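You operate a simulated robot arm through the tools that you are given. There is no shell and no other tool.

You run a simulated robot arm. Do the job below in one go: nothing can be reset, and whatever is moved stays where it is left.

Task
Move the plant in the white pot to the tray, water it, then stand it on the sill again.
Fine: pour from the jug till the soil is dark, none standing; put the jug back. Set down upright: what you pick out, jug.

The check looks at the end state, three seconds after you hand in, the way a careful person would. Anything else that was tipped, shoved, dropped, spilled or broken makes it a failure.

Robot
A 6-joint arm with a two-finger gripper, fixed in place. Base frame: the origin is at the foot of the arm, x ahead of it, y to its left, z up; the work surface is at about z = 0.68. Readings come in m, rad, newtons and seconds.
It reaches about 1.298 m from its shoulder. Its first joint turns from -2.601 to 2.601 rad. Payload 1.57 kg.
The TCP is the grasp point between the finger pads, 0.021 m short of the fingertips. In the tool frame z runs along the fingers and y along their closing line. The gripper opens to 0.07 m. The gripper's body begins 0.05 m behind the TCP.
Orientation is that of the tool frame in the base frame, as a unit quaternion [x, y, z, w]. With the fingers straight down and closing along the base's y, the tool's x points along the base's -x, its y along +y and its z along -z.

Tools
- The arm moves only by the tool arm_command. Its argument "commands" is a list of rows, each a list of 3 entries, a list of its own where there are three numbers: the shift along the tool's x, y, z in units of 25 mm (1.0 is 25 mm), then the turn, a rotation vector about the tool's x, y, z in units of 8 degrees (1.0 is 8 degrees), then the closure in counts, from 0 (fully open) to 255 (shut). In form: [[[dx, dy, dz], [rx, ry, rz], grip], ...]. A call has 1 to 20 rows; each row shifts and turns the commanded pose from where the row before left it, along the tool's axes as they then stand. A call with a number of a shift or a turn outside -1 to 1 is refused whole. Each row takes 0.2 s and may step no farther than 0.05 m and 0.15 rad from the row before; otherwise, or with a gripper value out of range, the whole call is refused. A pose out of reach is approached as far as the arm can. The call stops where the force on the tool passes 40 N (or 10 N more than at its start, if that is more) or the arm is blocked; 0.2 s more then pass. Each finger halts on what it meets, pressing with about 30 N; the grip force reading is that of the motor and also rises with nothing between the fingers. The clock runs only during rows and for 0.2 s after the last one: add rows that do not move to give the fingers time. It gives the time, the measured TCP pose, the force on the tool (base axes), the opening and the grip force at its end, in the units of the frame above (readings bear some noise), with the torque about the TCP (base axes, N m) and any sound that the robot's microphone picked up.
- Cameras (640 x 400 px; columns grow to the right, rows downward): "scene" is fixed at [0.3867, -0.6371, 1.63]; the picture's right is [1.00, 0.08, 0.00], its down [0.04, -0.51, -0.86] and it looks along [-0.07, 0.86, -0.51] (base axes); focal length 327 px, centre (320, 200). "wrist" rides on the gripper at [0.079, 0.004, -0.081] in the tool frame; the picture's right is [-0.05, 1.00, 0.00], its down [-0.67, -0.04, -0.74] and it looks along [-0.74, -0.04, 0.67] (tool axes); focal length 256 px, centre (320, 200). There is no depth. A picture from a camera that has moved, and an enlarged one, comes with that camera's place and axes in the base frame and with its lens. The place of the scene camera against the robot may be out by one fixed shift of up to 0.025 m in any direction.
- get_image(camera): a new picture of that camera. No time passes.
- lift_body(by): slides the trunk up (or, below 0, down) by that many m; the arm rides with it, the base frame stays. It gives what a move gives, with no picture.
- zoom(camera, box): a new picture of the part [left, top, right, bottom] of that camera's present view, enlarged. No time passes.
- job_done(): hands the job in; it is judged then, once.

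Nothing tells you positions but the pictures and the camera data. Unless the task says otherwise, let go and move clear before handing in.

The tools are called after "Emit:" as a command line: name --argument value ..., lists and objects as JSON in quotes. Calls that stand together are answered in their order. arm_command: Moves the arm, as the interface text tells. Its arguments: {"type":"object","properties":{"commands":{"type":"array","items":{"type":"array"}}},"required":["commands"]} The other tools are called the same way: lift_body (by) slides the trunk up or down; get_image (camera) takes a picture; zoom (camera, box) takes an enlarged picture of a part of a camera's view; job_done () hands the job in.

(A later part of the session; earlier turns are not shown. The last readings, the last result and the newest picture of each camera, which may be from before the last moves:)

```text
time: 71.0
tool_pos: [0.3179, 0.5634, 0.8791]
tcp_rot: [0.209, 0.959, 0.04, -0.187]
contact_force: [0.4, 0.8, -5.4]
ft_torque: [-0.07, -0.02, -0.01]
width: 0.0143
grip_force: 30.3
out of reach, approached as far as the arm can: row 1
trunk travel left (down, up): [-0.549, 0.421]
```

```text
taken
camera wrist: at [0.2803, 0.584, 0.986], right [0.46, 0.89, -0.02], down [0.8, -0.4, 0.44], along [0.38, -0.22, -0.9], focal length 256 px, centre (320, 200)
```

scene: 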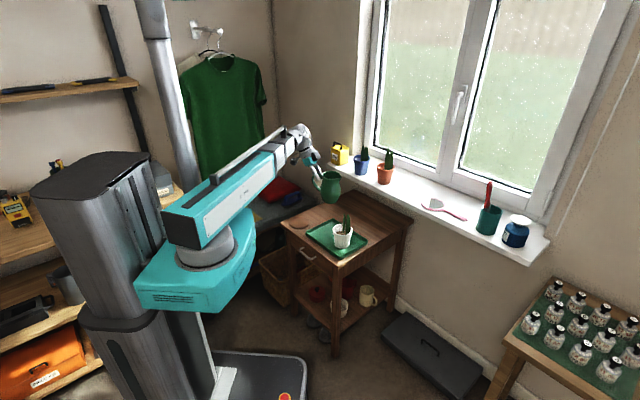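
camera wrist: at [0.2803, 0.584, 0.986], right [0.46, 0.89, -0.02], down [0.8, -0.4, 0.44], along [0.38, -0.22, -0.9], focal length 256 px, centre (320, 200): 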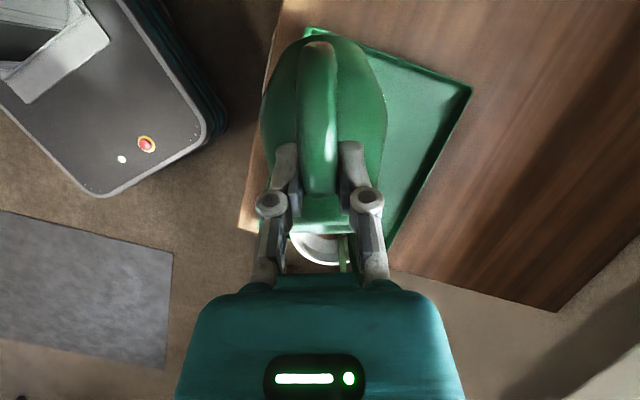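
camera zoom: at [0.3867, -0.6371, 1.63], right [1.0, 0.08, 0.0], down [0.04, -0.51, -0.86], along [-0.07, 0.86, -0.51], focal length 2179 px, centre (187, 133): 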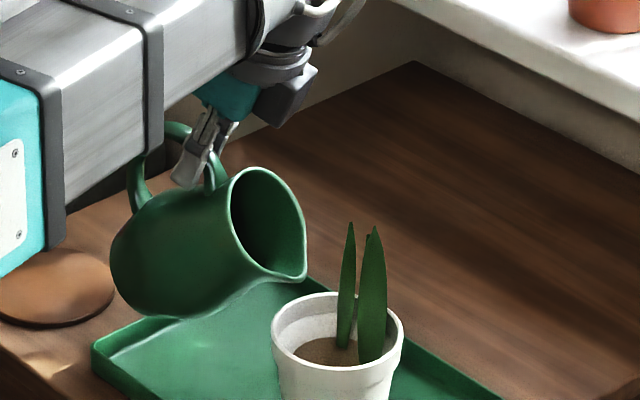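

The wrist view confirms the spout is over the pot opening, about 2 cm short of its centre. There is still no flow at 52°, so I'll continue.

Emit:
arm_command --commands '[[[-0.094, 0, -0.272], [0, 0.5, 0], 255]]'

Emit:
zoom --camera "scene" --box '[310, 180, 370, 240]'

```text
time: 71.3
tool_pos: [0.3218, 0.5601, 0.8851]
tcp_rot: [0.206, 0.952, 0.046, -0.22]
contact_force: [0.5, 0.4, -5.9]
ft_torque: [-0.04, -0.06, 0.03]
width: 0.0141
grip_force: 30.2
trunk travel left (down, up): [-0.549, 0.421]
```

```text
6.67 times, centred on (340, 210) of scene
camera zoom: at [0.3867, -0.6371, 1.63], right [1.0, 0.08, 0.0], down [0.04, -0.51, -0.86], along [-0.07, 0.86, -0.51], focal length 2179 px, centre (187, 133)
```

zoom: 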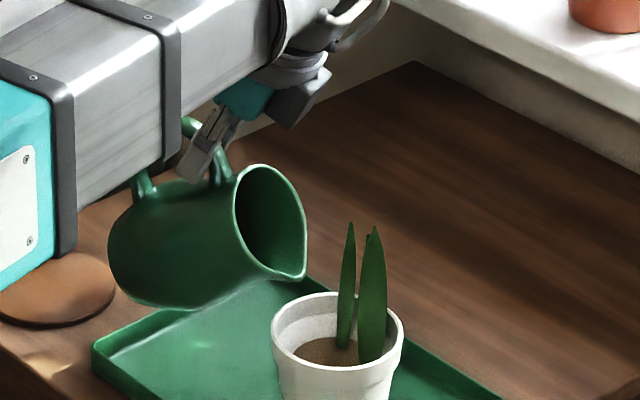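

Still no flow at 56°. Continuing.

Emit:
arm_command --commands '[[[-0.094, 0, -0.272], [0, 0.5, 0], 255]]'

Emit:
zoom --camera "scene" --box '[310, 180, 370, 240]'

```text
time: 71.8
tool_pos: [0.3271, 0.5587, 0.8916]
tcp_rot: [0.205, 0.944, 0.054, -0.253]
contact_force: [-0.3, 0.1, -5.6]
ft_torque: [-0.02, -0.11, -0.01]
width: 0.0142
grip_force: 29.7
trunk travel left (down, up): [-0.549, 0.421]
```

```text
6.67 times, centred on (340, 210) of scene
camera zoom: at [0.3867, -0.6371, 1.63], right [1.0, 0.08, 0.0], down [0.04, -0.51, -0.86], along [-0.07, 0.86, -0.51], focal length 2179 px, centre (187, 133)
```

zoom: 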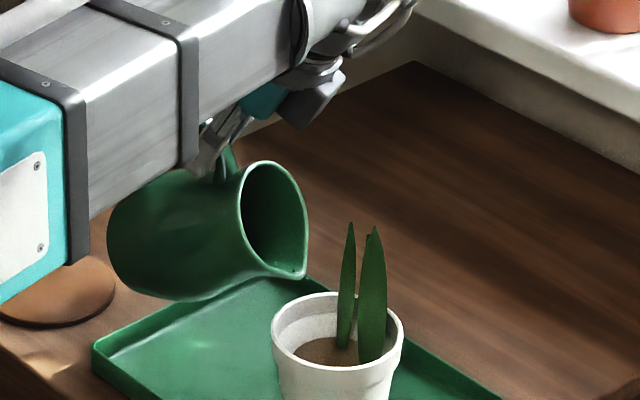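

Still nothing at 60°. Continuing step by step.

Emit:
arm_command --commands '[[[-0.094, 0, -0.272], [0, 0.5, 0], 255]]'

Emit:
zoom --camera "scene" --box '[310, 180, 370, 240]'

```text
time: 72.2
tool_pos: [0.332, 0.5561, 0.8982]
tcp_rot: [0.205, 0.934, 0.062, -0.286]
contact_force: [0.0, -0.9, -5.7]
ft_torque: [-0.04, -0.13, 0.01]
width: 0.0144
grip_force: 29.8
out of reach, approached as far as the arm can: row 1
trunk travel left (down, up): [-0.549, 0.421]
```

```text
6.67 times, centred on (340, 210) of scene
camera zoom: at [0.3867, -0.6371, 1.63], right [1.0, 0.08, 0.0], down [0.04, -0.51, -0.86], along [-0.07, 0.86, -0.51], focal length 2179 px, centre (187, 133)
```

zoom: 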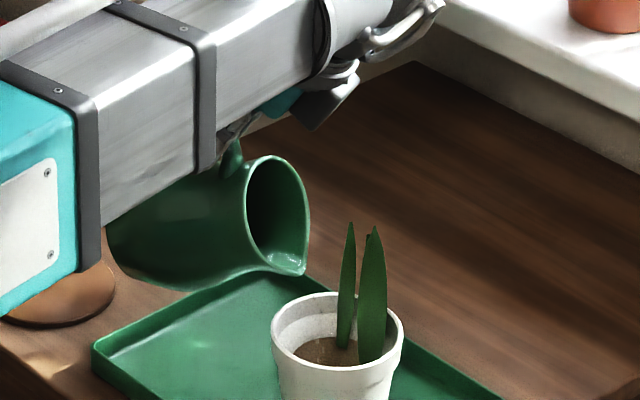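

Water has reached the lip at 64° and the soil may be starting to change. I'll hold briefly and look closely.

Emit:
arm_command --commands '[[[0, 0, 0], [0, 0, 0], 255]]'

Emit:
zoom --camera "scene" --box '[325, 195, 360, 240]'

Emit:
get_image --camera "wrist"

```text
time: 72.5
tool_pos: [0.3323, 0.5552, 0.8986]
tcp_rot: [0.204, 0.935, 0.062, -0.284]
contact_force: [0.3, 0.2, -5.0]
ft_torque: [-0.03, -0.14, 0.03]
width: 0.0144
grip_force: 29.7
trunk travel left (down, up): [-0.549, 0.421]
```

```text
8.89 times, centred on (342, 218) of scene
camera zoom: at [0.3867, -0.6371, 1.63], right [1.0, 0.08, 0.0], down [0.04, -0.51, -0.86], along [-0.07, 0.86, -0.51], focal length 2905 px, centre (120, 44)
```

zoom: 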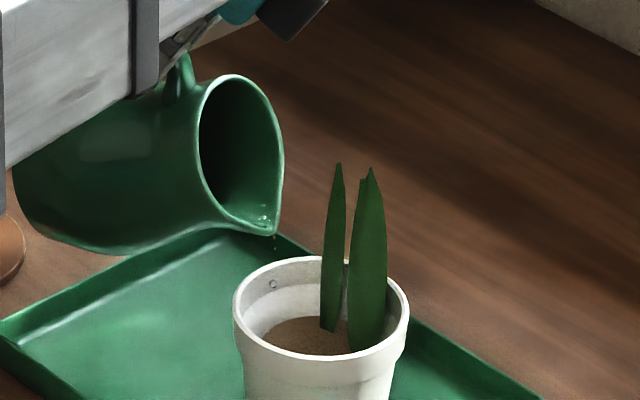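

```text
taken
camera wrist: at [0.3154, 0.5679, 1.0109], right [0.46, 0.89, -0.03], down [0.87, -0.43, 0.25], along [0.21, -0.14, -0.97], focal length 256 px, centre (320, 200)
```

wrist: 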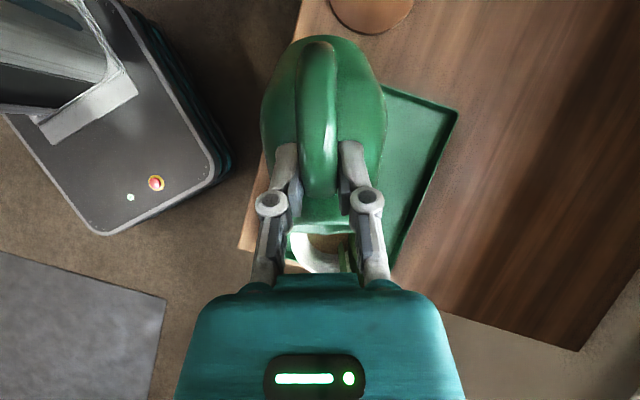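

Individual droplets are now leaving the lip and falling inside the pot. I'll tilt another 2° and hold to watch the flow.

Emit:
arm_command --commands '[[[-0.047, 0, -0.136], [0, 0.25, 0], 255], [[0, 0, 0], [0, 0, 0], 255]]'

Emit:
zoom --camera "scene" --box '[325, 195, 360, 240]'

```text
time: 73.2
tool_pos: [0.3344, 0.5543, 0.9022]
tcp_rot: [0.203, 0.929, 0.065, -0.302]
contact_force: [1.0, -1.0, -4.5]
ft_torque: [-0.05, -0.12, 0.02]
width: 0.0144
grip_force: 29.7
trunk travel left (down, up): [-0.549, 0.421]
```

```text
8.89 times, centred on (342, 218) of scene
camera zoom: at [0.3867, -0.6371, 1.63], right [1.0, 0.08, 0.0], down [0.04, -0.51, -0.86], along [-0.07, 0.86, -0.51], focal length 2905 px, centre (120, 44)
```

zoom: 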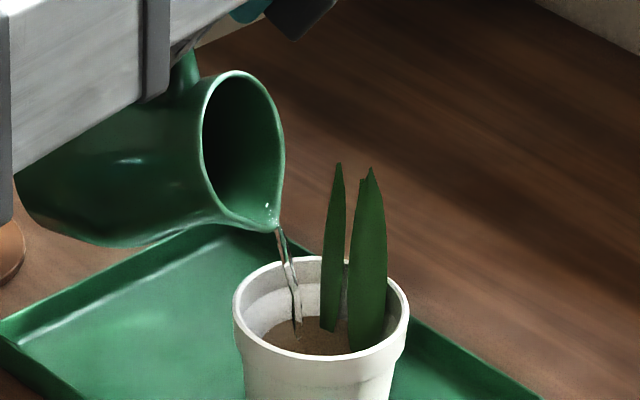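

A thin stream now lands neatly on the soil. I'll hold and watch the soil's colour.

Emit:
arm_command --commands '[[[0, 0, 0], [0, 0, 0], 255], [[0, 0, 0], [0, 0, 0], 255]]'

Emit:
zoom --camera "scene" --box '[325, 195, 360, 240]'

```text
time: 73.8
tool_pos: [0.3344, 0.5547, 0.9014]
tcp_rot: [0.202, 0.93, 0.065, -0.3]
contact_force: [1.1, 0.2, -4.6]
ft_torque: [-0.11, -0.14, 0.01]
width: 0.0145
grip_force: 29.8
trunk travel left (down, up): [-0.549, 0.421]
```

```text
8.89 times, centred on (342, 218) of scene
camera zoom: at [0.3867, -0.6371, 1.63], right [1.0, 0.08, 0.0], down [0.04, -0.51, -0.86], along [-0.07, 0.86, -0.51], focal length 2905 px, centre (120, 44)
```

zoom: 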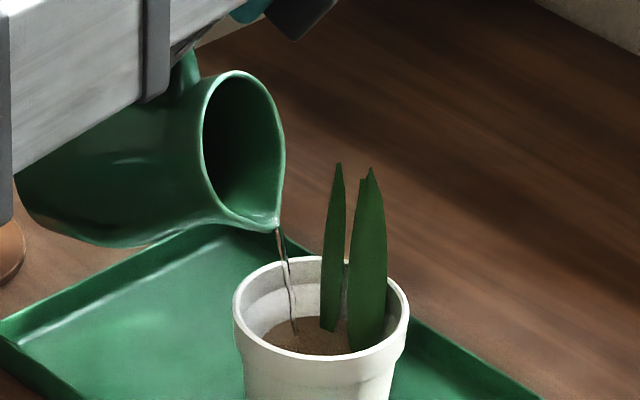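

The stream is thin and on target. I'll add 2° and hold again to keep a gentle flow.

Emit:
arm_command --commands '[[[-0.047, 0, -0.136], [0, 0.25, 0], 255], [[0, 0, 0], [0, 0, 0], 255], [[0, 0, 0], [0, 0, 0], 255]]'

Emit:
zoom --camera "scene" --box '[325, 195, 360, 240]'

```text
time: 74.5
tool_pos: [0.3365, 0.5528, 0.9069]
tcp_rot: [0.2, 0.924, 0.068, -0.318]
contact_force: [-0.4, 1.1, -5.2]
ft_torque: [-0.06, -0.12, 0.0]
width: 0.0145
grip_force: 30.0
out of reach, approached as far as the arm can: row 1
trunk travel left (down, up): [-0.549, 0.421]
```

```text
8.89 times, centred on (342, 218) of scene
camera zoom: at [0.3867, -0.6371, 1.63], right [1.0, 0.08, 0.0], down [0.04, -0.51, -0.86], along [-0.07, 0.86, -0.51], focal length 2905 px, centre (120, 44)
```

zoom: 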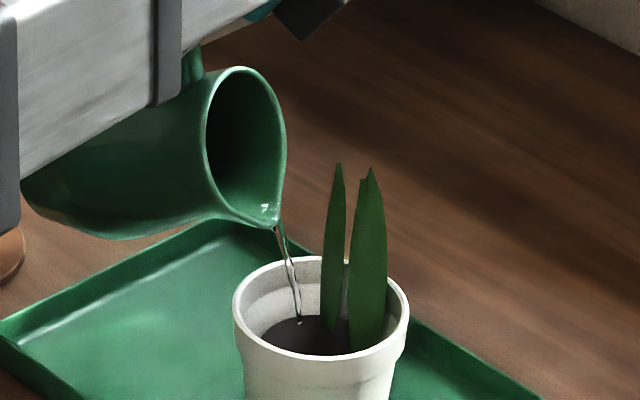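

The soil has turned dark, so I'll stop immediately by tilting the jug back.

Emit:
arm_command --commands '[[[0.188, 0, 0.544], [0, -1, 0], 255], [[0.188, 0, 0.544], [0, -1, 0], 255], [[0.188, 0, 0.544], [0, -1, 0], 255], [[0, 0, 0], [0, 0, 0], 255]]'

Emit:
zoom --camera "scene" --box '[325, 195, 360, 240]'

Emit:
get_image --camera "wrist"

```text
time: 75.5
tool_pos: [0.307, 0.5662, 0.8732]
tcp_rot: [0.212, 0.97, 0.025, -0.117]
contact_force: [0.1, -0.9, -4.8]
ft_torque: [-0.01, 0.0, -0.01]
width: 0.0142
grip_force: 29.7
out of reach, approached as far as the arm can: row 1
trunk travel left (down, up): [-0.549, 0.421]
```

```text
8.89 times, centred on (342, 218) of scene
camera zoom: at [0.3867, -0.6371, 1.63], right [1.0, 0.08, 0.0], down [0.04, -0.51, -0.86], along [-0.07, 0.86, -0.51], focal length 2905 px, centre (120, 44)
```

zoom: 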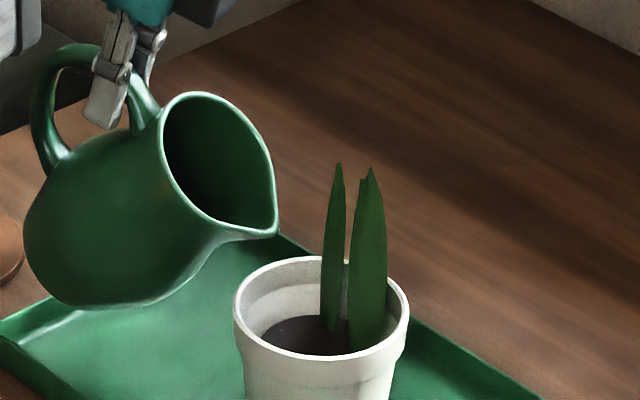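

```text
taken
camera wrist: at [0.2576, 0.5946, 0.9707], right [0.46, 0.89, -0.01], down [0.74, -0.37, 0.56], along [0.5, -0.27, -0.83], focal length 256 px, centre (320, 200)
```

wrist: 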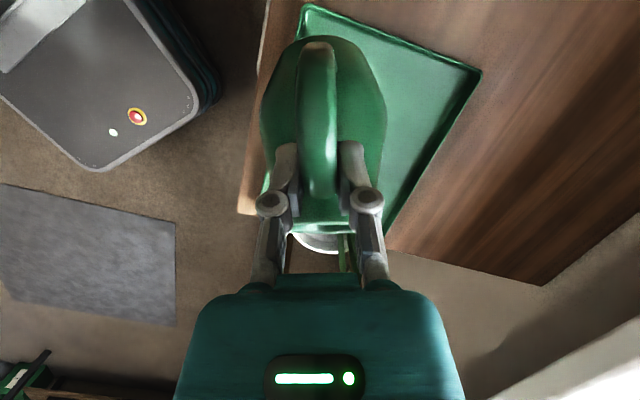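

The flow has stopped cleanly and the soil is dark. I'll raise the jug straight up over the pot and then bring it back to level.

Emit:
lift_body --by 0.12

Emit:
arm_command --commands '[[[0.141, 0, 0.408], [0, -0.75, 0], 255], [[0.141, 0, 0.408], [0, -0.75, 0], 255], [[0.141, 0, 0.408], [0, -0.75, 0], 255], [[0.141, 0, 0.408], [0, -0.75, 0], 255], [[0.141, 0, 0.408], [0, -0.75, 0], 255], [[0.141, 0, 0.408], [0, -0.75, 0], 255], [[0.141, 0, 0.408], [0, -0.75, 0], 255], [[0.047, 0, 0.136], [0, -0.25, 0], 255], [[0, 0, 0], [0, 0, 0], 255]]'

Emit:
zoom --camera "scene" --box '[290, 140, 390, 250]'

Emit:
zoom --camera "scene" --box '[325, 205, 360, 245]'

```text
time: 77.0
tool_pos: [0.3086, 0.5667, 0.992]
tcp_rot: [0.212, 0.97, 0.025, -0.118]
contact_force: [0.6, -0.5, -6.4]
ft_torque: [-0.02, -0.04, -0.02]
width: 0.0143
grip_force: 30.0
trunk travel left (down, up): [-0.669, 0.301]
```

```text
time: 79.0
tool_pos: [0.2896, 0.575, 1.0124]
tcp_rot: [0.204, 0.944, -0.056, 0.254]
contact_force: [0.4, 0.6, -5.5]
ft_torque: [0.12, 0.26, -0.01]
width: 0.0145
grip_force: 30.3
out of reach, approached as far as the arm can: row 1, 2, 3, 4, 5, 6, 7, 8
trunk travel left (down, up): [-0.669, 0.301]
```

```text
3.64 times, centred on (340, 195) of scene
camera zoom: at [0.3867, -0.6371, 1.63], right [1.0, 0.08, 0.0], down [0.04, -0.51, -0.86], along [-0.07, 0.86, -0.51], focal length 1188 px, centre (247, 218)
```

zoom: 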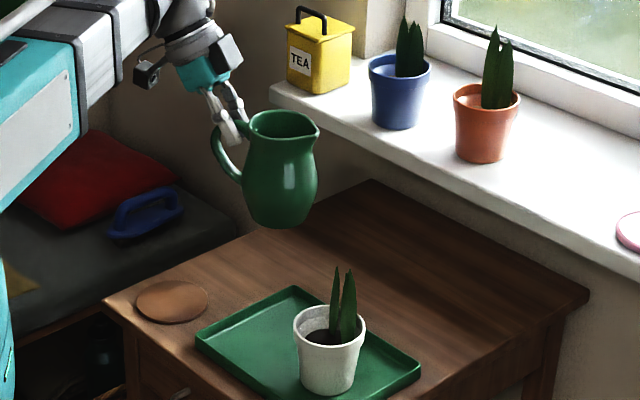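

```text
10.00 times, centred on (342, 225) of scene
camera zoom: at [0.3867, -0.6371, 1.63], right [1.0, 0.08, 0.0], down [0.04, -0.51, -0.86], along [-0.07, 0.86, -0.51], focal length 3268 px, centre (95, -50)
```

zoom: 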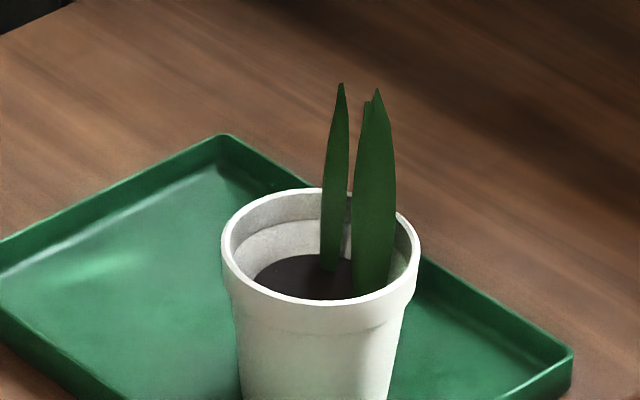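

The soil is evenly dark with no water standing. Now I'll take the jug back the way it came, turning it in reverse.

Emit:
arm_command --commands '[[[0, 0, 0], [-0.25, 0, -0.43], 255], [[0, 0, 0], [-0.4, 0, -0.69], 255], [[0, 0, 0], [-0.5, 0, -0.86], 255], [[0, 0, 0], [-0.5, 0, -0.86], 255], [[0, 0, 0], [-0.5, 0, -0.86], 255], [[0, 0, 0], [-0.5, 0, -0.86], 255], [[0, 0, 0], [-0.5, 0, -0.86], 255], [[0, 0, 0], [-0.5, 0, -0.86], 255], [[0, 0, 0], [-0.5, 0, -0.86], 255], [[0, 0, 0], [-0.5, 0, -0.86], 255], [[0, 0, 0], [-0.5, 0, -0.86], 255], [[0, 0, 0], [-0.5, 0, -0.86], 255], [[0, 0, 0], [-0.5, 0, -0.86], 255], [[0, 0, 0], [-0.5, 0, -0.86], 255], [[0, 0, 0], [-0.5, 0, -0.86], 255], [[0, 0, 0], [-0.4, 0, -0.69], 255], [[0, 0, 0], [-0.25, 0, -0.43], 255], [[0, 0, 0], [0, 0, 0], 255]]'

Emit:
get_image --camera "scene"

```text
time: 82.8
tool_pos: [0.2914, 0.5741, 1.0127]
tcp_rot: [0.738, -0.622, -0.2, -0.167]
contact_force: [-0.6, 0.3, -5.6]
ft_torque: [-0.31, -0.04, -0.02]
width: 0.0145
grip_force: 29.8
trunk travel left (down, up): [-0.669, 0.301]
```

```text
taken
```

scene: 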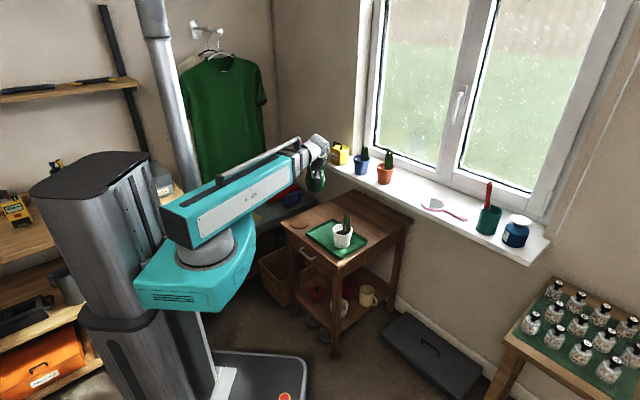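

The turn back is going well. I'll finish the turn to the original heading and carry the jug back above its starting spot.

Emit:
arm_command --commands '[[[0, 0, 0], [-0.2525, 0, -0.4315], 255], [[0, 0, 0], [-0.404, 0, -0.69], 255], [[0, 0, 0], [-0.505, 0, -0.863], 255], [[0, 0, 0], [-0.505, 0, -0.863], 255], [[0, 0, 0], [-0.505, 0, -0.863], 255], [[0, 0, 0], [-0.419, 0, -0.716], 255], [[0, 0, 0], [-0.2525, 0, -0.4315], 255], [[0, 0, 0], [-0.2525, 0, -0.4315], 255], [[-0.08, -0.37, 0.05], [0, 0, 0], 255], [[-0.164, -0.757, 0.096], [0, 0, 0], 255], [[-0.164, -0.757, 0.096], [0, 0, 0], 255], [[-0.164, -0.757, 0.096], [0, 0, 0], 255], [[-0.164, -0.757, 0.096], [0, 0, 0], 255], [[-0.164, -0.757, 0.096], [0, 0, 0], 255], [[-0.164, -0.757, 0.096], [0, 0, 0], 255], [[-0.164, -0.757, 0.096], [0, 0, 0], 255], [[-0.08, -0.37, 0.05], [0, 0, 0], 255], [[0, 0, 0], [0, 0, 0], 255]]'

Emit:
get_image --camera "wrist"

Emit:
get_image --camera "scene"

```text
time: 86.7
tool_pos: [0.3373, 0.7223, 1.0125]
tcp_rot: [0.929, -0.262, -0.25, -0.069]
contact_force: [-0.7, -0.2, -5.0]
ft_torque: [-0.11, -0.22, 0.02]
width: 0.0141
grip_force: 30.3
trunk travel left (down, up): [-0.669, 0.301]
```

```text
taken
camera wrist: at [0.4289, 0.6625, 1.043], right [-0.56, -0.83, 0.03], down [-0.15, 0.14, 0.98], along [-0.82, 0.54, -0.2], focal length 256 px, centre (320, 200)
```

wrist: 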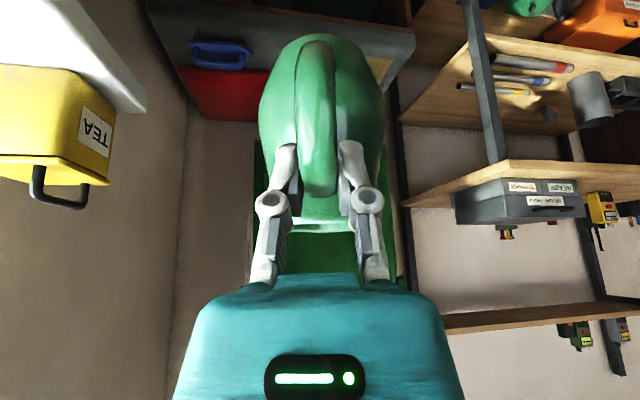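

```text
taken
```

scene: 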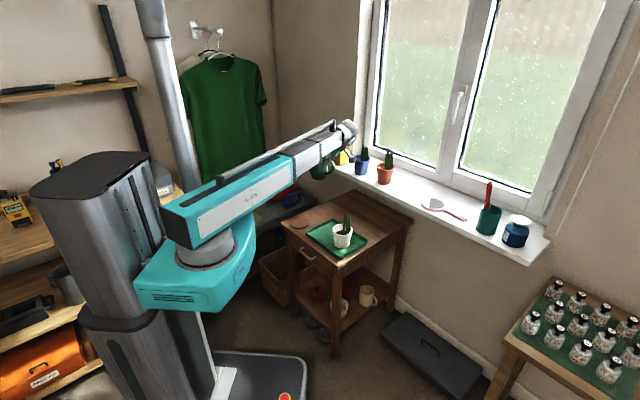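

The jug is back over its starting spot. I'll compare its attitude in the grip with the moment I first lifted it, to make sure it is still upright.

Emit:
zoom --camera "wrist" --box '[220, 60, 420, 260]'

Emit:
lift_body --by -0.19

Emit:
zoom --camera "wrist" --box '[220, 0, 420, 200]'

Emit:
zoom --camera "scene" --box '[270, 160, 370, 235]'

```text
2.00 times, centred on (320, 160) of wrist
camera zoom: at [0.4289, 0.6625, 1.043], right [-0.56, -0.83, 0.03], down [-0.15, 0.14, 0.98], along [-0.82, 0.54, -0.2], focal length 512 px, centre (320, 280)
```

zoom: 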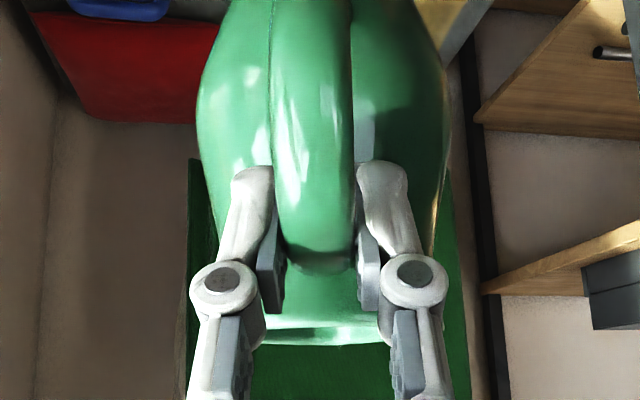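

```text
time: 88.7
tool_pos: [0.3381, 0.7238, 0.8228]
tcp_rot: [0.929, -0.262, -0.251, -0.069]
contact_force: [0.1, 0.1, -5.0]
ft_torque: [-0.14, -0.27, -0.02]
width: 0.0144
grip_force: 29.6
trunk travel left (down, up): [-0.479, 0.491]
```

```text
2.00 times, centred on (320, 100) of wrist
camera zoom: at [0.4289, 0.6623, 0.853], right [-0.56, -0.83, 0.03], down [-0.15, 0.14, 0.98], along [-0.82, 0.54, -0.2], focal length 512 px, centre (320, 400)
```

zoom: 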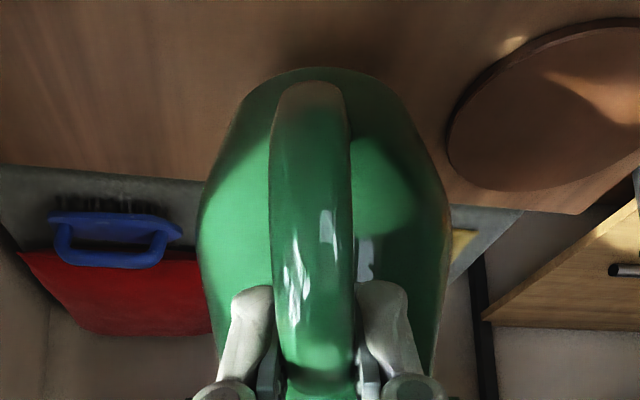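

```text
5.33 times, centred on (320, 198) of scene
camera zoom: at [0.3867, -0.6371, 1.63], right [1.0, 0.08, 0.0], down [0.04, -0.51, -0.86], along [-0.07, 0.86, -0.51], focal length 1743 px, centre (320, 213)
```

zoom: 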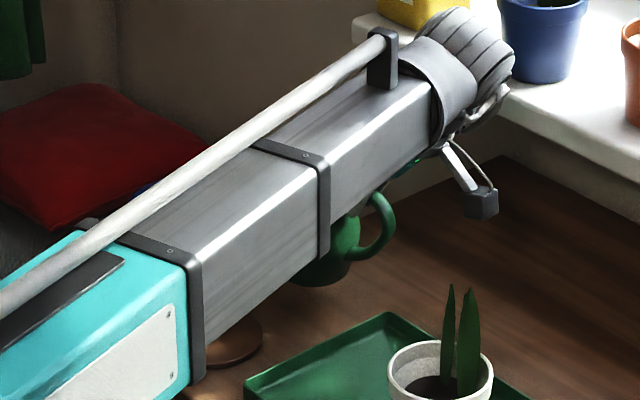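

The jug sits in the grip exactly as before. I'll lower it to just above the table and then by small steps until it stands.

Emit:
lift_body --by -0.032

Emit:
lift_body --by -0.004

```text
time: 89.5
tool_pos: [0.3379, 0.7221, 0.7901]
tcp_rot: [0.929, -0.262, -0.252, -0.069]
contact_force: [0.3, -0.2, -5.2]
ft_torque: [-0.15, -0.24, 0.02]
width: 0.0141
grip_force: 29.8
trunk travel left (down, up): [-0.447, 0.523]
```

```text
time: 90.0
tool_pos: [0.3381, 0.7231, 0.7883]
tcp_rot: [0.929, -0.262, -0.252, -0.069]
contact_force: [0.9, 0.3, 1.1]
ft_torque: [0.27, 0.16, -0.03]
width: 0.0144
grip_force: 30.4
trunk travel left (down, up): [-0.443, 0.527]
```

The jug touched down a couple of millimetres early on its spout side, so it is tipped about 2°. I'll level it with a small wrist correction and then ease it down.

Emit:
arm_command --commands '[[[0, 0, 0], [0, -0.25, 0], 255], [[0, 0, 0], [0, 0, 0], 255]]'

Emit:
lift_body --by -0.002

```text
time: 90.6
tool_pos: [0.3376, 0.7236, 0.7893]
tcp_rot: [0.925, -0.259, -0.268, -0.072]
contact_force: [0.1, 0.2, -5.7]
ft_torque: [-0.17, -0.24, -0.02]
width: 0.0146
grip_force: 30.2
out of reach, approached as far as the arm can: row 1
trunk travel left (down, up): [-0.443, 0.527]
```

```text
time: 91.2
tool_pos: [0.337, 0.7222, 0.7871]
tcp_rot: [0.925, -0.26, -0.267, -0.074]
contact_force: [-0.9, -0.8, -5.9]
ft_torque: [-0.15, -0.25, -0.01]
width: 0.0141
grip_force: 30.3
trunk travel left (down, up): [-0.441, 0.529]
```

It hangs freely again and level. I'll ease it down further.

Emit:
lift_body --by -0.002

Emit:
zoom --camera "scene" --box '[290, 170, 370, 230]'

```text
time: 91.7
tool_pos: [0.3376, 0.723, 0.786]
tcp_rot: [0.925, -0.26, -0.268, -0.074]
contact_force: [0.3, -0.8, -5.4]
ft_torque: [-0.16, -0.27, 0.03]
width: 0.0139
grip_force: 29.9
trunk travel left (down, up): [-0.439, 0.531]
```

```text
6.67 times, centred on (330, 200) of scene
camera zoom: at [0.3867, -0.6371, 1.63], right [1.0, 0.08, 0.0], down [0.04, -0.51, -0.86], along [-0.07, 0.86, -0.51], focal length 2179 px, centre (253, 200)
```

zoom: 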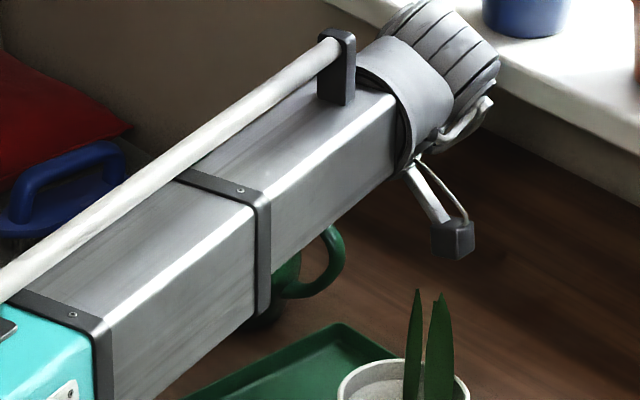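

Emit:
lift_body --by -0.0015

```text
time: 92.2
tool_pos: [0.337, 0.7225, 0.7846]
tcp_rot: [0.924, -0.26, -0.269, -0.074]
contact_force: [1.2, 0.5, 3.7]
ft_torque: [0.03, -0.15, -0.01]
width: 0.0144
grip_force: 29.7
trunk travel left (down, up): [-0.437, 0.533]
```

The table now carries the jug at exactly the original grip height, and the torque is nearly gone, so it stands level. I'll open the fingers.

Emit:
arm_command --commands '[[[0, 0, 0], [0, 0, 0], 195], [[0, 0, 0], [0, 0, 0], 175], [[0, 0, 0], [0, 0, 0], 150], [[0, 0, 0], [0, 0, 0], 120], [[0, 0, 0], [0, 0, 0], 100], [[0, 0, 0], [0, 0, 0], 100]]'

Emit:
zoom --camera "wrist" --box '[220, 60, 420, 260]'

```text
time: 93.6
tool_pos: [0.3374, 0.7222, 0.7834]
tcp_rot: [0.925, -0.261, -0.267, -0.074]
contact_force: [-0.2, -0.2, -0.1]
ft_torque: [-0.01, -0.02, 0.04]
width: 0.0424
grip_force: 0.1
trunk travel left (down, up): [-0.437, 0.533]
```

```text
2.00 times, centred on (320, 160) of wrist
camera zoom: at [0.4297, 0.6614, 0.8113], right [-0.56, -0.83, 0.03], down [-0.12, 0.12, 0.99], along [-0.82, 0.55, -0.17], focal length 512 px, centre (320, 280)
```

zoom: 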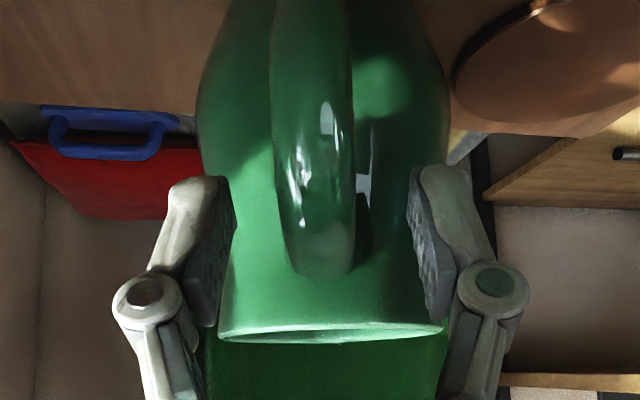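

The jug stands free and upright. I'll back the fingers off the neck slightly and rise straight up.

Emit:
arm_command --commands '[[[0.14, 0, -0.08], [0, 0, 0], 100], [[0.14, 0, -0.08], [0, 0, 0], 100], [[0, 0, 0], [0, 0, 0], 100]]'

Emit:
lift_body --by 0.05

Emit:
get_image --camera "wrist"

```text
time: 94.4
tool_pos: [0.3446, 0.7199, 0.7847]
tcp_rot: [0.925, -0.26, -0.267, -0.074]
contact_force: [-0.1, -0.7, 0.2]
ft_torque: [-0.02, 0.01, -0.02]
width: 0.0425
grip_force: 0.1
trunk travel left (down, up): [-0.437, 0.533]
```

```text
time: 95.3
tool_pos: [0.3448, 0.7184, 0.8338]
tcp_rot: [0.925, -0.26, -0.267, -0.073]
contact_force: [0.1, -0.4, -0.4]
ft_torque: [-0.01, 0.01, -0.02]
width: 0.0428
grip_force: 0.1
trunk travel left (down, up): [-0.487, 0.483]
```

```text
taken
camera wrist: at [0.4368, 0.6574, 0.8613], right [-0.56, -0.83, 0.03], down [-0.12, 0.12, 0.99], along [-0.82, 0.55, -0.17], focal length 256 px, centre (320, 200)
```

wrist: 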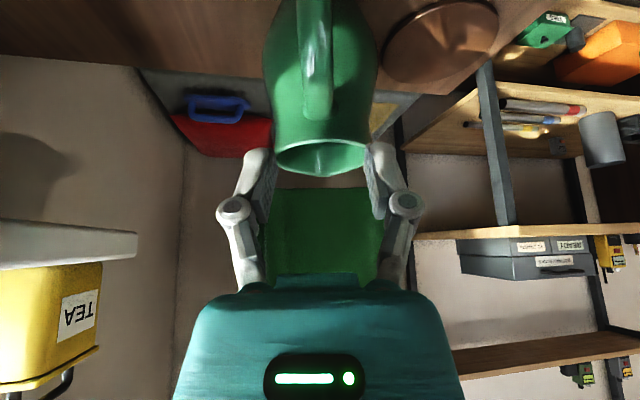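

The hand is clear of the jug. I'll raise it, straighten the wrist back to the earlier pot-grasp heading, and move over the pot.

Emit:
lift_body --by 0.25

Emit:
arm_command --commands '[[[0, 0, 0], [0, 0.8, 0], 155], [[0, 0, 0], [0, 0.8, 0], 155], [[0, 0, 0], [0, 0.8, 0], 155], [[0, 0, 0], [0, 0.8, 0], 155], [[0, 0, 0], [0, 0.82, 0], 155], [[0, 0, 0], [0, 0, 1], 155], [[0, 0, 0], [0, 0, 1], 155], [[0.8, 0.534, 0], [0, 0, 0], 155], [[0.8, 0.534, 0], [0, 0, 0], 155], [[0.8, 0.534, 0], [0, 0, 0], 155], [[0.8, 0.534, 0], [0, 0, 0], 155], [[0.8, 0.534, 0], [0, 0, 0], 155], [[0.8, 0.534, 0], [0, 0, 0], 155], [[0.8, 0.534, 0], [0, 0, 0], 155], [[0.8, 0.534, 0], [0, 0, 0], 155], [[0.8, 0.534, 0], [0, 0, 0], 155], [[0, 0, 0], [0.5, 0, 0], 155], [[0, 0, 0], [0.5, 0, 0], 155], [[0, 0, 0], [0, 0, 0], 155]]'

Emit:
get_image --camera "wrist"

Emit:
get_image --camera "scene"

```text
time: 97.9
tool_pos: [0.3449, 0.7188, 1.0851]
tcp_rot: [0.925, -0.26, -0.268, -0.074]
contact_force: [-0.1, 1.3, 0.1]
ft_torque: [0.01, -0.01, -0.01]
width: 0.0427
grip_force: 0.0
trunk travel left (down, up): [-0.737, 0.233]
```

```text
time: 101.9
tool_pos: [0.3777, 0.5052, 1.0571]
tcp_rot: [0.913, -0.401, 0.027, -0.064]
contact_force: [0.7, -1.0, 0.1]
ft_torque: [0.0, -0.01, 0.02]
width: 0.0275
grip_force: 0.0
out of reach, approached as far as the arm can: row 1, 2, 3, 4
trunk travel left (down, up): [-0.737, 0.233]
```

```text
taken
camera wrist: at [0.4201, 0.4354, 1.1379], right [-0.76, -0.63, -0.14], down [-0.5, 0.45, 0.74], along [-0.41, 0.64, -0.66], focal length 256 px, centre (320, 200)
```

wrist: 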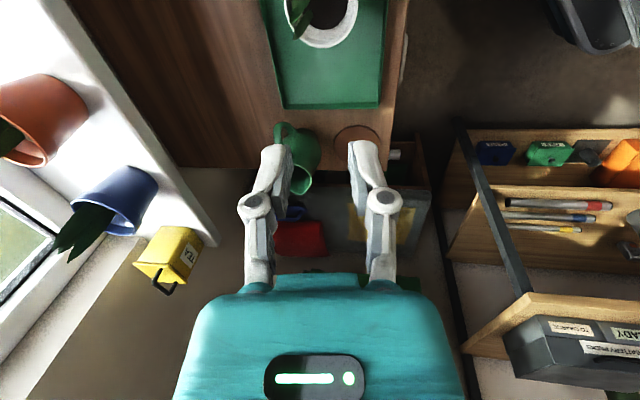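

```text
taken
```

scene: 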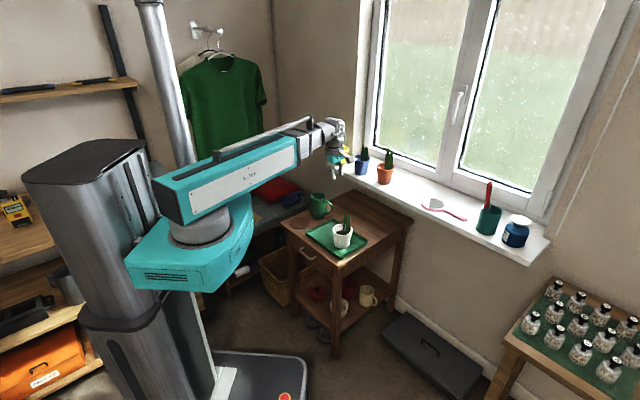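

The jug and pot both stand upright. I'll check the soil and the jug closely before regrasping the pot.

Emit:
zoom --camera "wrist" --box '[250, 0, 400, 120]'

Emit:
zoom --camera "scene" --box '[285, 180, 375, 260]'

Emit:
zoom --camera "scene" --box '[325, 208, 360, 243]'

```text
3.33 times, centred on (325, 60) of wrist
camera zoom: at [0.4201, 0.4354, 1.1379], right [-0.76, -0.63, -0.14], down [-0.5, 0.45, 0.74], along [-0.41, 0.64, -0.66], focal length 853 px, centre (303, 667)
```

zoom: 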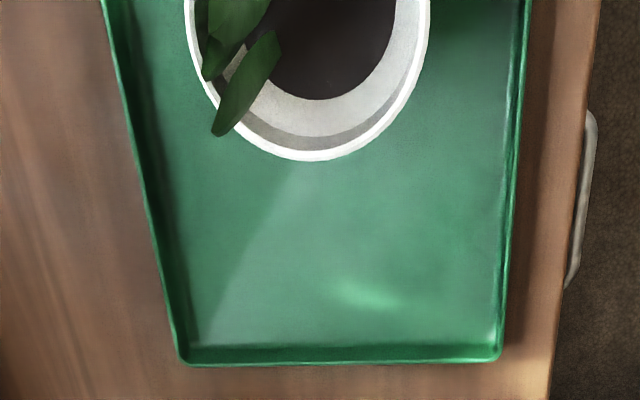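

```text
5.00 times, centred on (330, 220) of scene
camera zoom: at [0.3867, -0.6371, 1.63], right [1.0, 0.08, 0.0], down [0.04, -0.51, -0.86], along [-0.07, 0.86, -0.51], focal length 1634 px, centre (270, 100)
```

zoom: 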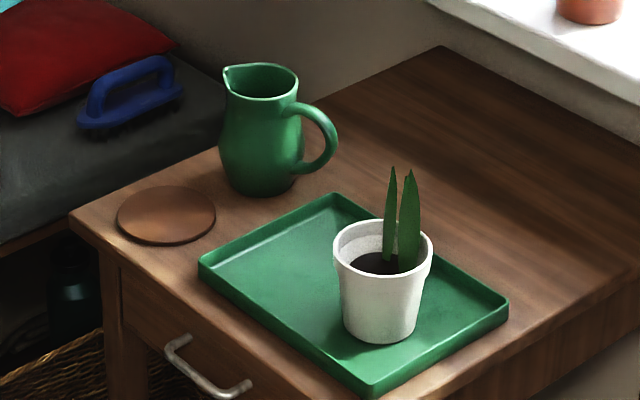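

```text
11.43 times, centred on (342, 226) of scene
camera zoom: at [0.3867, -0.6371, 1.63], right [1.0, 0.08, 0.0], down [0.04, -0.51, -0.86], along [-0.07, 0.86, -0.51], focal length 3735 px, centre (63, -91)
```

zoom: 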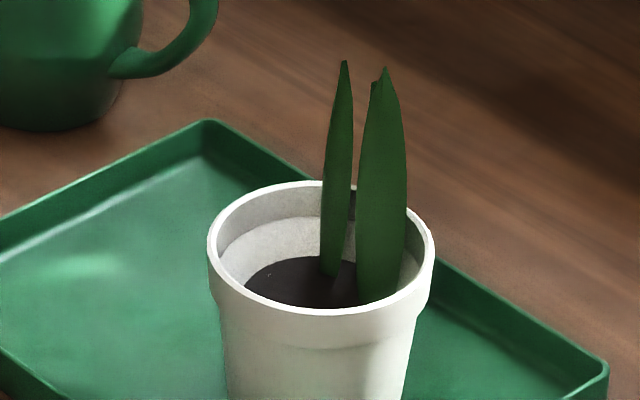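

The soil is uniformly dark with no puddle, the tray is dry and the jug is back in its place. Now I'll regrasp the pot's front rim the same way.

Emit:
arm_command --commands '[[[0.22, 0.03, 0], [0, 0, 0], 155], [[0, 0, 0], [0, 0, 0], 155]]'

Emit:
lift_body --by -0.225

Emit:
get_image --camera "wrist"

Emit:
zoom --camera "scene" --box '[290, 170, 380, 260]'

```text
time: 102.5
tool_pos: [0.3804, 0.4998, 1.0578]
tcp_rot: [0.913, -0.401, 0.028, -0.063]
contact_force: [-0.2, 0.2, -0.2]
ft_torque: [0.0, -0.01, -0.02]
width: 0.0275
grip_force: 0.1
trunk travel left (down, up): [-0.737, 0.233]
```

```text
time: 104.8
tool_pos: [0.3818, 0.4996, 0.8327]
tcp_rot: [0.914, -0.4, 0.027, -0.062]
contact_force: [-0.1, -0.5, 0.9]
ft_torque: [0.02, -0.03, -0.01]
width: 0.0273
grip_force: 0.1
trunk travel left (down, up): [-0.512, 0.458]
```

```text
taken
camera wrist: at [0.4234, 0.431, 0.9129], right [-0.76, -0.63, -0.14], down [-0.5, 0.45, 0.74], along [-0.41, 0.64, -0.66], focal length 256 px, centre (320, 200)
```

wrist: 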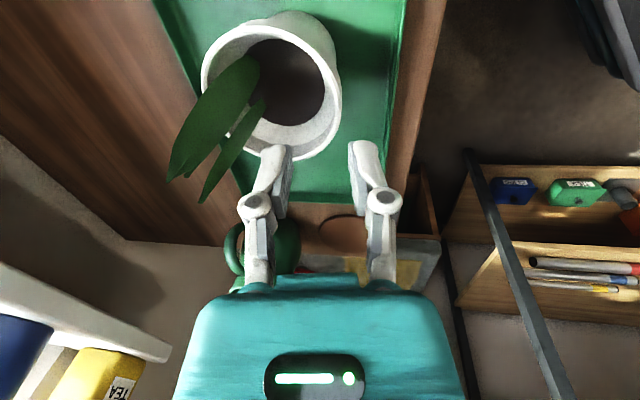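

```text
4.44 times, centred on (335, 215) of scene
camera zoom: at [0.3867, -0.6371, 1.63], right [1.0, 0.08, 0.0], down [0.04, -0.51, -0.86], along [-0.07, 0.86, -0.51], focal length 1453 px, centre (253, 133)
```

zoom: 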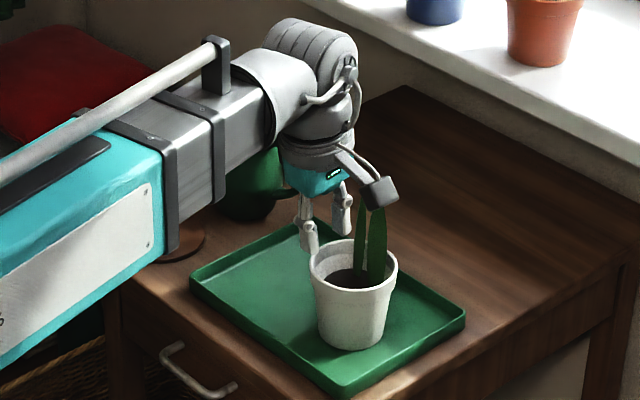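

The fingers are nearly centred on the front wall. I'll nudge 3 mm toward the robot and lower further, then check.

Emit:
arm_command --commands '[[[0, 0.12, -0.016], [0, 0, 0], 155], [[0, 0, 0], [0, 0, 0], 155]]'

Emit:
lift_body --by -0.043

Emit:
zoom --camera "wrist" --box '[120, 0, 420, 220]'

```text
time: 105.5
tool_pos: [0.3784, 0.4975, 0.8314]
tcp_rot: [0.913, -0.401, 0.027, -0.063]
contact_force: [-0.5, 0.8, -0.4]
ft_torque: [-0.01, 0.03, 0.01]
width: 0.0271
grip_force: 0.1
trunk travel left (down, up): [-0.512, 0.458]
```

```text
time: 106.3
tool_pos: [0.3786, 0.4977, 0.7902]
tcp_rot: [0.913, -0.401, 0.028, -0.063]
contact_force: [-1.0, 0.1, 0.4]
ft_torque: [-0.01, 0.01, -0.03]
width: 0.0277
grip_force: 0.1
trunk travel left (down, up): [-0.469, 0.501]
```

```text
1.82 times, centred on (270, 110) of wrist
camera zoom: at [0.4213, 0.4289, 0.8699], right [-0.76, -0.63, -0.14], down [-0.5, 0.45, 0.74], along [-0.41, 0.64, -0.66], focal length 465 px, centre (411, 364)
```

zoom: 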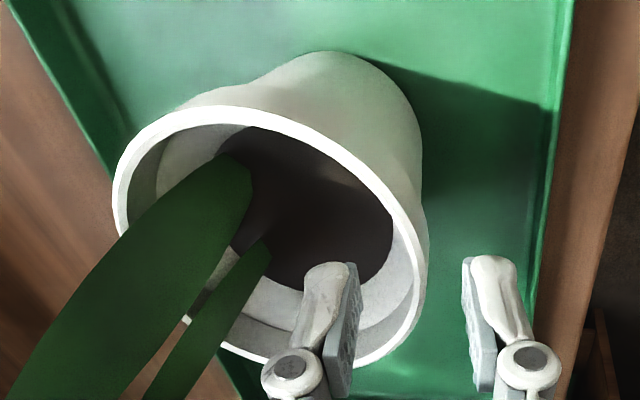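

The fingers straddle the wall well. I'll lower the last 17 mm and close.

Emit:
lift_body --by -0.0165

Emit:
arm_command --commands '[[[0, 0, 0], [0, 0, 0], 190], [[0, 0, 0], [0, 0, 0], 215], [[0, 0, 0], [0, 0, 0], 235], [[0, 0, 0], [0, 0, 0], 255], [[0, 0, 0], [0, 0, 0], 255], [[0, 0, 0], [0, 0, 0], 255]]'

Emit:
zoom --camera "wrist" --box '[120, 0, 420, 220]'

Emit:
zoom --camera "scene" --box '[290, 170, 380, 260]'

```text
time: 107.0
tool_pos: [0.3794, 0.4981, 0.7725]
tcp_rot: [0.914, -0.401, 0.026, -0.062]
contact_force: [0.3, 0.4, -0.2]
ft_torque: [-0.03, 0.01, -0.03]
width: 0.0275
grip_force: 0.1
trunk travel left (down, up): [-0.453, 0.517]
```

```text
time: 108.3
tool_pos: [0.3781, 0.4985, 0.7732]
tcp_rot: [0.913, -0.401, 0.027, -0.062]
contact_force: [1.0, 1.6, 1.9]
ft_torque: [0.16, -0.24, 0.0]
width: 0.0062
grip_force: 30.5
trunk travel left (down, up): [-0.453, 0.517]
```

```text
1.82 times, centred on (270, 110) of wrist
camera zoom: at [0.4214, 0.4289, 0.8534], right [-0.76, -0.63, -0.14], down [-0.5, 0.45, 0.74], along [-0.41, 0.64, -0.66], focal length 465 px, centre (411, 364)
```

zoom: 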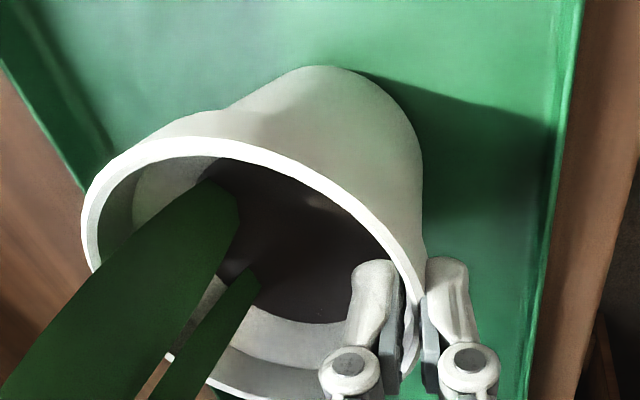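

```text
4.44 times, centred on (335, 215) of scene
camera zoom: at [0.3867, -0.6371, 1.63], right [1.0, 0.08, 0.0], down [0.04, -0.51, -0.86], along [-0.07, 0.86, -0.51], focal length 1453 px, centre (253, 133)
```

zoom: 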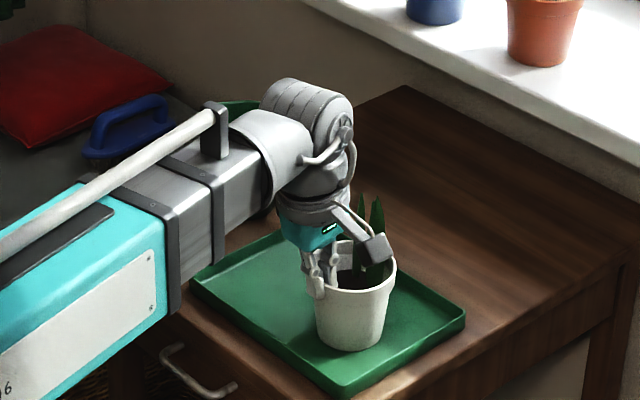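

Firmly gripped again on a 6 mm wall. I'll lift the pot slightly and check that it stays level.

Emit:
lift_body --by 0.03

Emit:
zoom --camera "scene" --box '[290, 170, 380, 260]'

```text
time: 109.1
tool_pos: [0.378, 0.4983, 0.8026]
tcp_rot: [0.914, -0.401, 0.028, -0.063]
contact_force: [-0.3, -0.5, -4.0]
ft_torque: [-0.1, 0.09, -0.04]
width: 0.0061
grip_force: 30.3
trunk travel left (down, up): [-0.483, 0.487]
```

```text
4.44 times, centred on (335, 215) of scene
camera zoom: at [0.3867, -0.6371, 1.63], right [1.0, 0.08, 0.0], down [0.04, -0.51, -0.86], along [-0.07, 0.86, -0.51], focal length 1453 px, centre (253, 133)
```

zoom: 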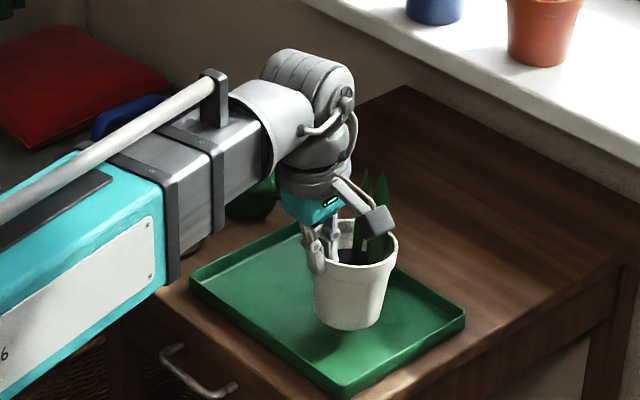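

The pot hangs level. I'll raise it above sill height and carry it back, shifting sideways first so that it stays clear of the orange pot.

Emit:
lift_body --by 0.23

Emit:
arm_command --commands '[[[0.2, -0.3, 0.042], [0, 0, 0], 255], [[0.4, -0.6, 0.083], [0, 0, 0], 255], [[0.48, -0.65, 0.09], [0, 0, 0], 255], [[0.48, -0.65, 0.09], [0, 0, 0], 255], [[0.48, -0.65, 0.09], [0, 0, 0], 255], [[0.48, -0.65, 0.09], [0, 0, 0], 255], [[0.48, -0.65, 0.09], [0, 0, 0], 255], [[0.4, -0.6, 0.083], [0, 0, 0], 255], [[0.08, -0.3, 0.042], [0, 0, 0], 255], [[0, 0, 0], [0, 0, 0], 255]]'

Emit:
get_image --camera "wrist"

Emit:
get_image --camera "scene"

```text
time: 111.5
tool_pos: [0.3787, 0.4993, 1.0334]
tcp_rot: [0.913, -0.401, 0.028, -0.063]
contact_force: [-0.2, 0.8, -3.9]
ft_torque: [-0.11, 0.11, 0.02]
width: 0.0058
grip_force: 29.9
trunk travel left (down, up): [-0.713, 0.257]
```

```text
time: 113.7
tool_pos: [0.5313, 0.5211, 1.0324]
tcp_rot: [0.914, -0.401, 0.027, -0.063]
contact_force: [-1.0, 0.5, -4.3]
ft_torque: [-0.13, 0.15, 0.03]
width: 0.006
grip_force: 30.0
trunk travel left (down, up): [-0.713, 0.257]
```

```text
taken
camera wrist: at [0.5739, 0.4515, 1.1131], right [-0.76, -0.63, -0.14], down [-0.5, 0.45, 0.74], along [-0.41, 0.63, -0.66], focal length 256 px, centre (320, 200)
```

wrist: 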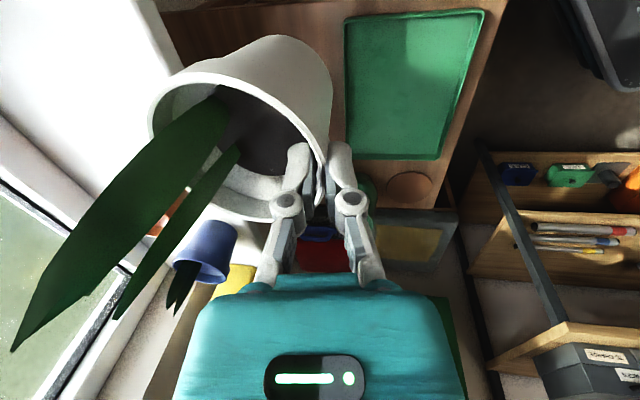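

```text
taken
```

scene: 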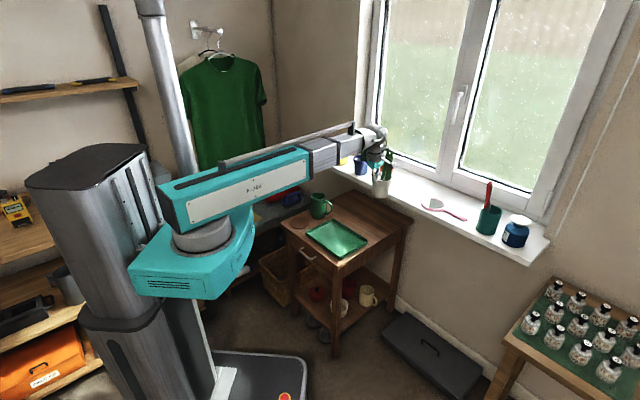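

The pot is lined up with its old place along the sill. I'll carry it forward to its original spot, still above sill height.

Emit:
arm_command --commands '[[[-0.01, -0.4, 0.055], [0, 0, 0], 255], [[-0.01, -0.7, 0.097], [0, 0, 0], 255], [[-0.01, -0.9, 0.125], [0, 0, 0], 255], [[-0.01, -1.0, 0.139], [0, 0, 0], 255], [[-0.01, -1.0, 0.139], [0, 0, 0], 255], [[-0.01, -1.0, 0.139], [0, 0, 0], 255], [[-0.01, -0.9, 0.125], [0, 0, 0], 255], [[-0.01, -0.7, 0.097], [0, 0, 0], 255], [[-0.01, -0.46, 0.064], [0, 0, 0], 255], [[0, -0.3, 0.042], [0, 0, 0], 255], [[0, 0, 0], [0, 0, 0], 255]]'

Emit:
get_image --camera "wrist"

Emit:
zoom --camera "scene" --box '[350, 110, 460, 220]'

```text
time: 116.1
tool_pos: [0.6664, 0.6484, 1.0327]
tcp_rot: [0.914, -0.401, 0.026, -0.063]
contact_force: [0.4, -0.1, -5.2]
ft_torque: [-0.07, 0.11, 0.0]
width: 0.006
grip_force: 29.8
trunk travel left (down, up): [-0.713, 0.257]
```

```text
taken
camera wrist: at [0.7096, 0.5788, 1.1129], right [-0.76, -0.63, -0.14], down [-0.5, 0.45, 0.74], along [-0.41, 0.64, -0.66], focal length 256 px, centre (320, 200)
```

wrist: 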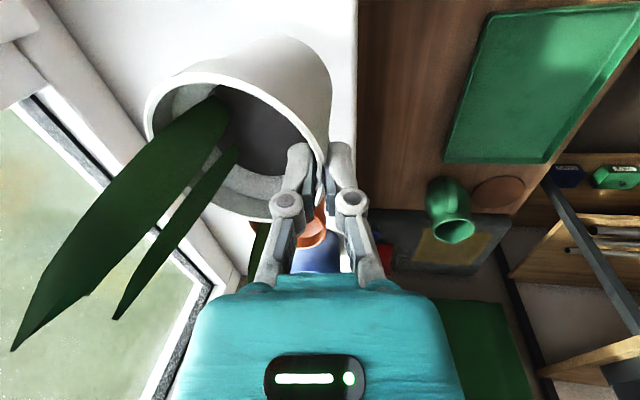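

```text
3.64 times, centred on (405, 165) of scene
camera zoom: at [0.3867, -0.6371, 1.63], right [1.0, 0.08, 0.0], down [0.04, -0.51, -0.86], along [-0.07, 0.86, -0.51], focal length 1188 px, centre (11, 327)
```

zoom: 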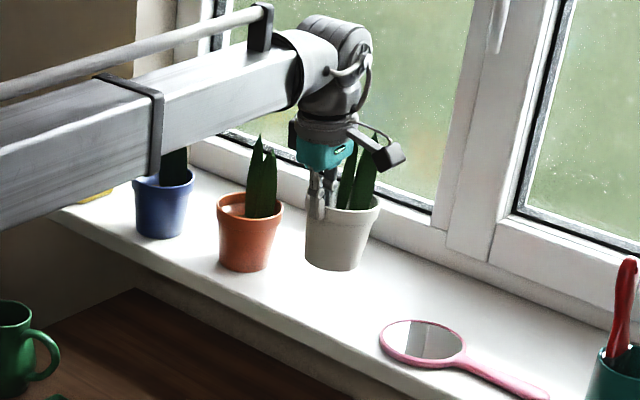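

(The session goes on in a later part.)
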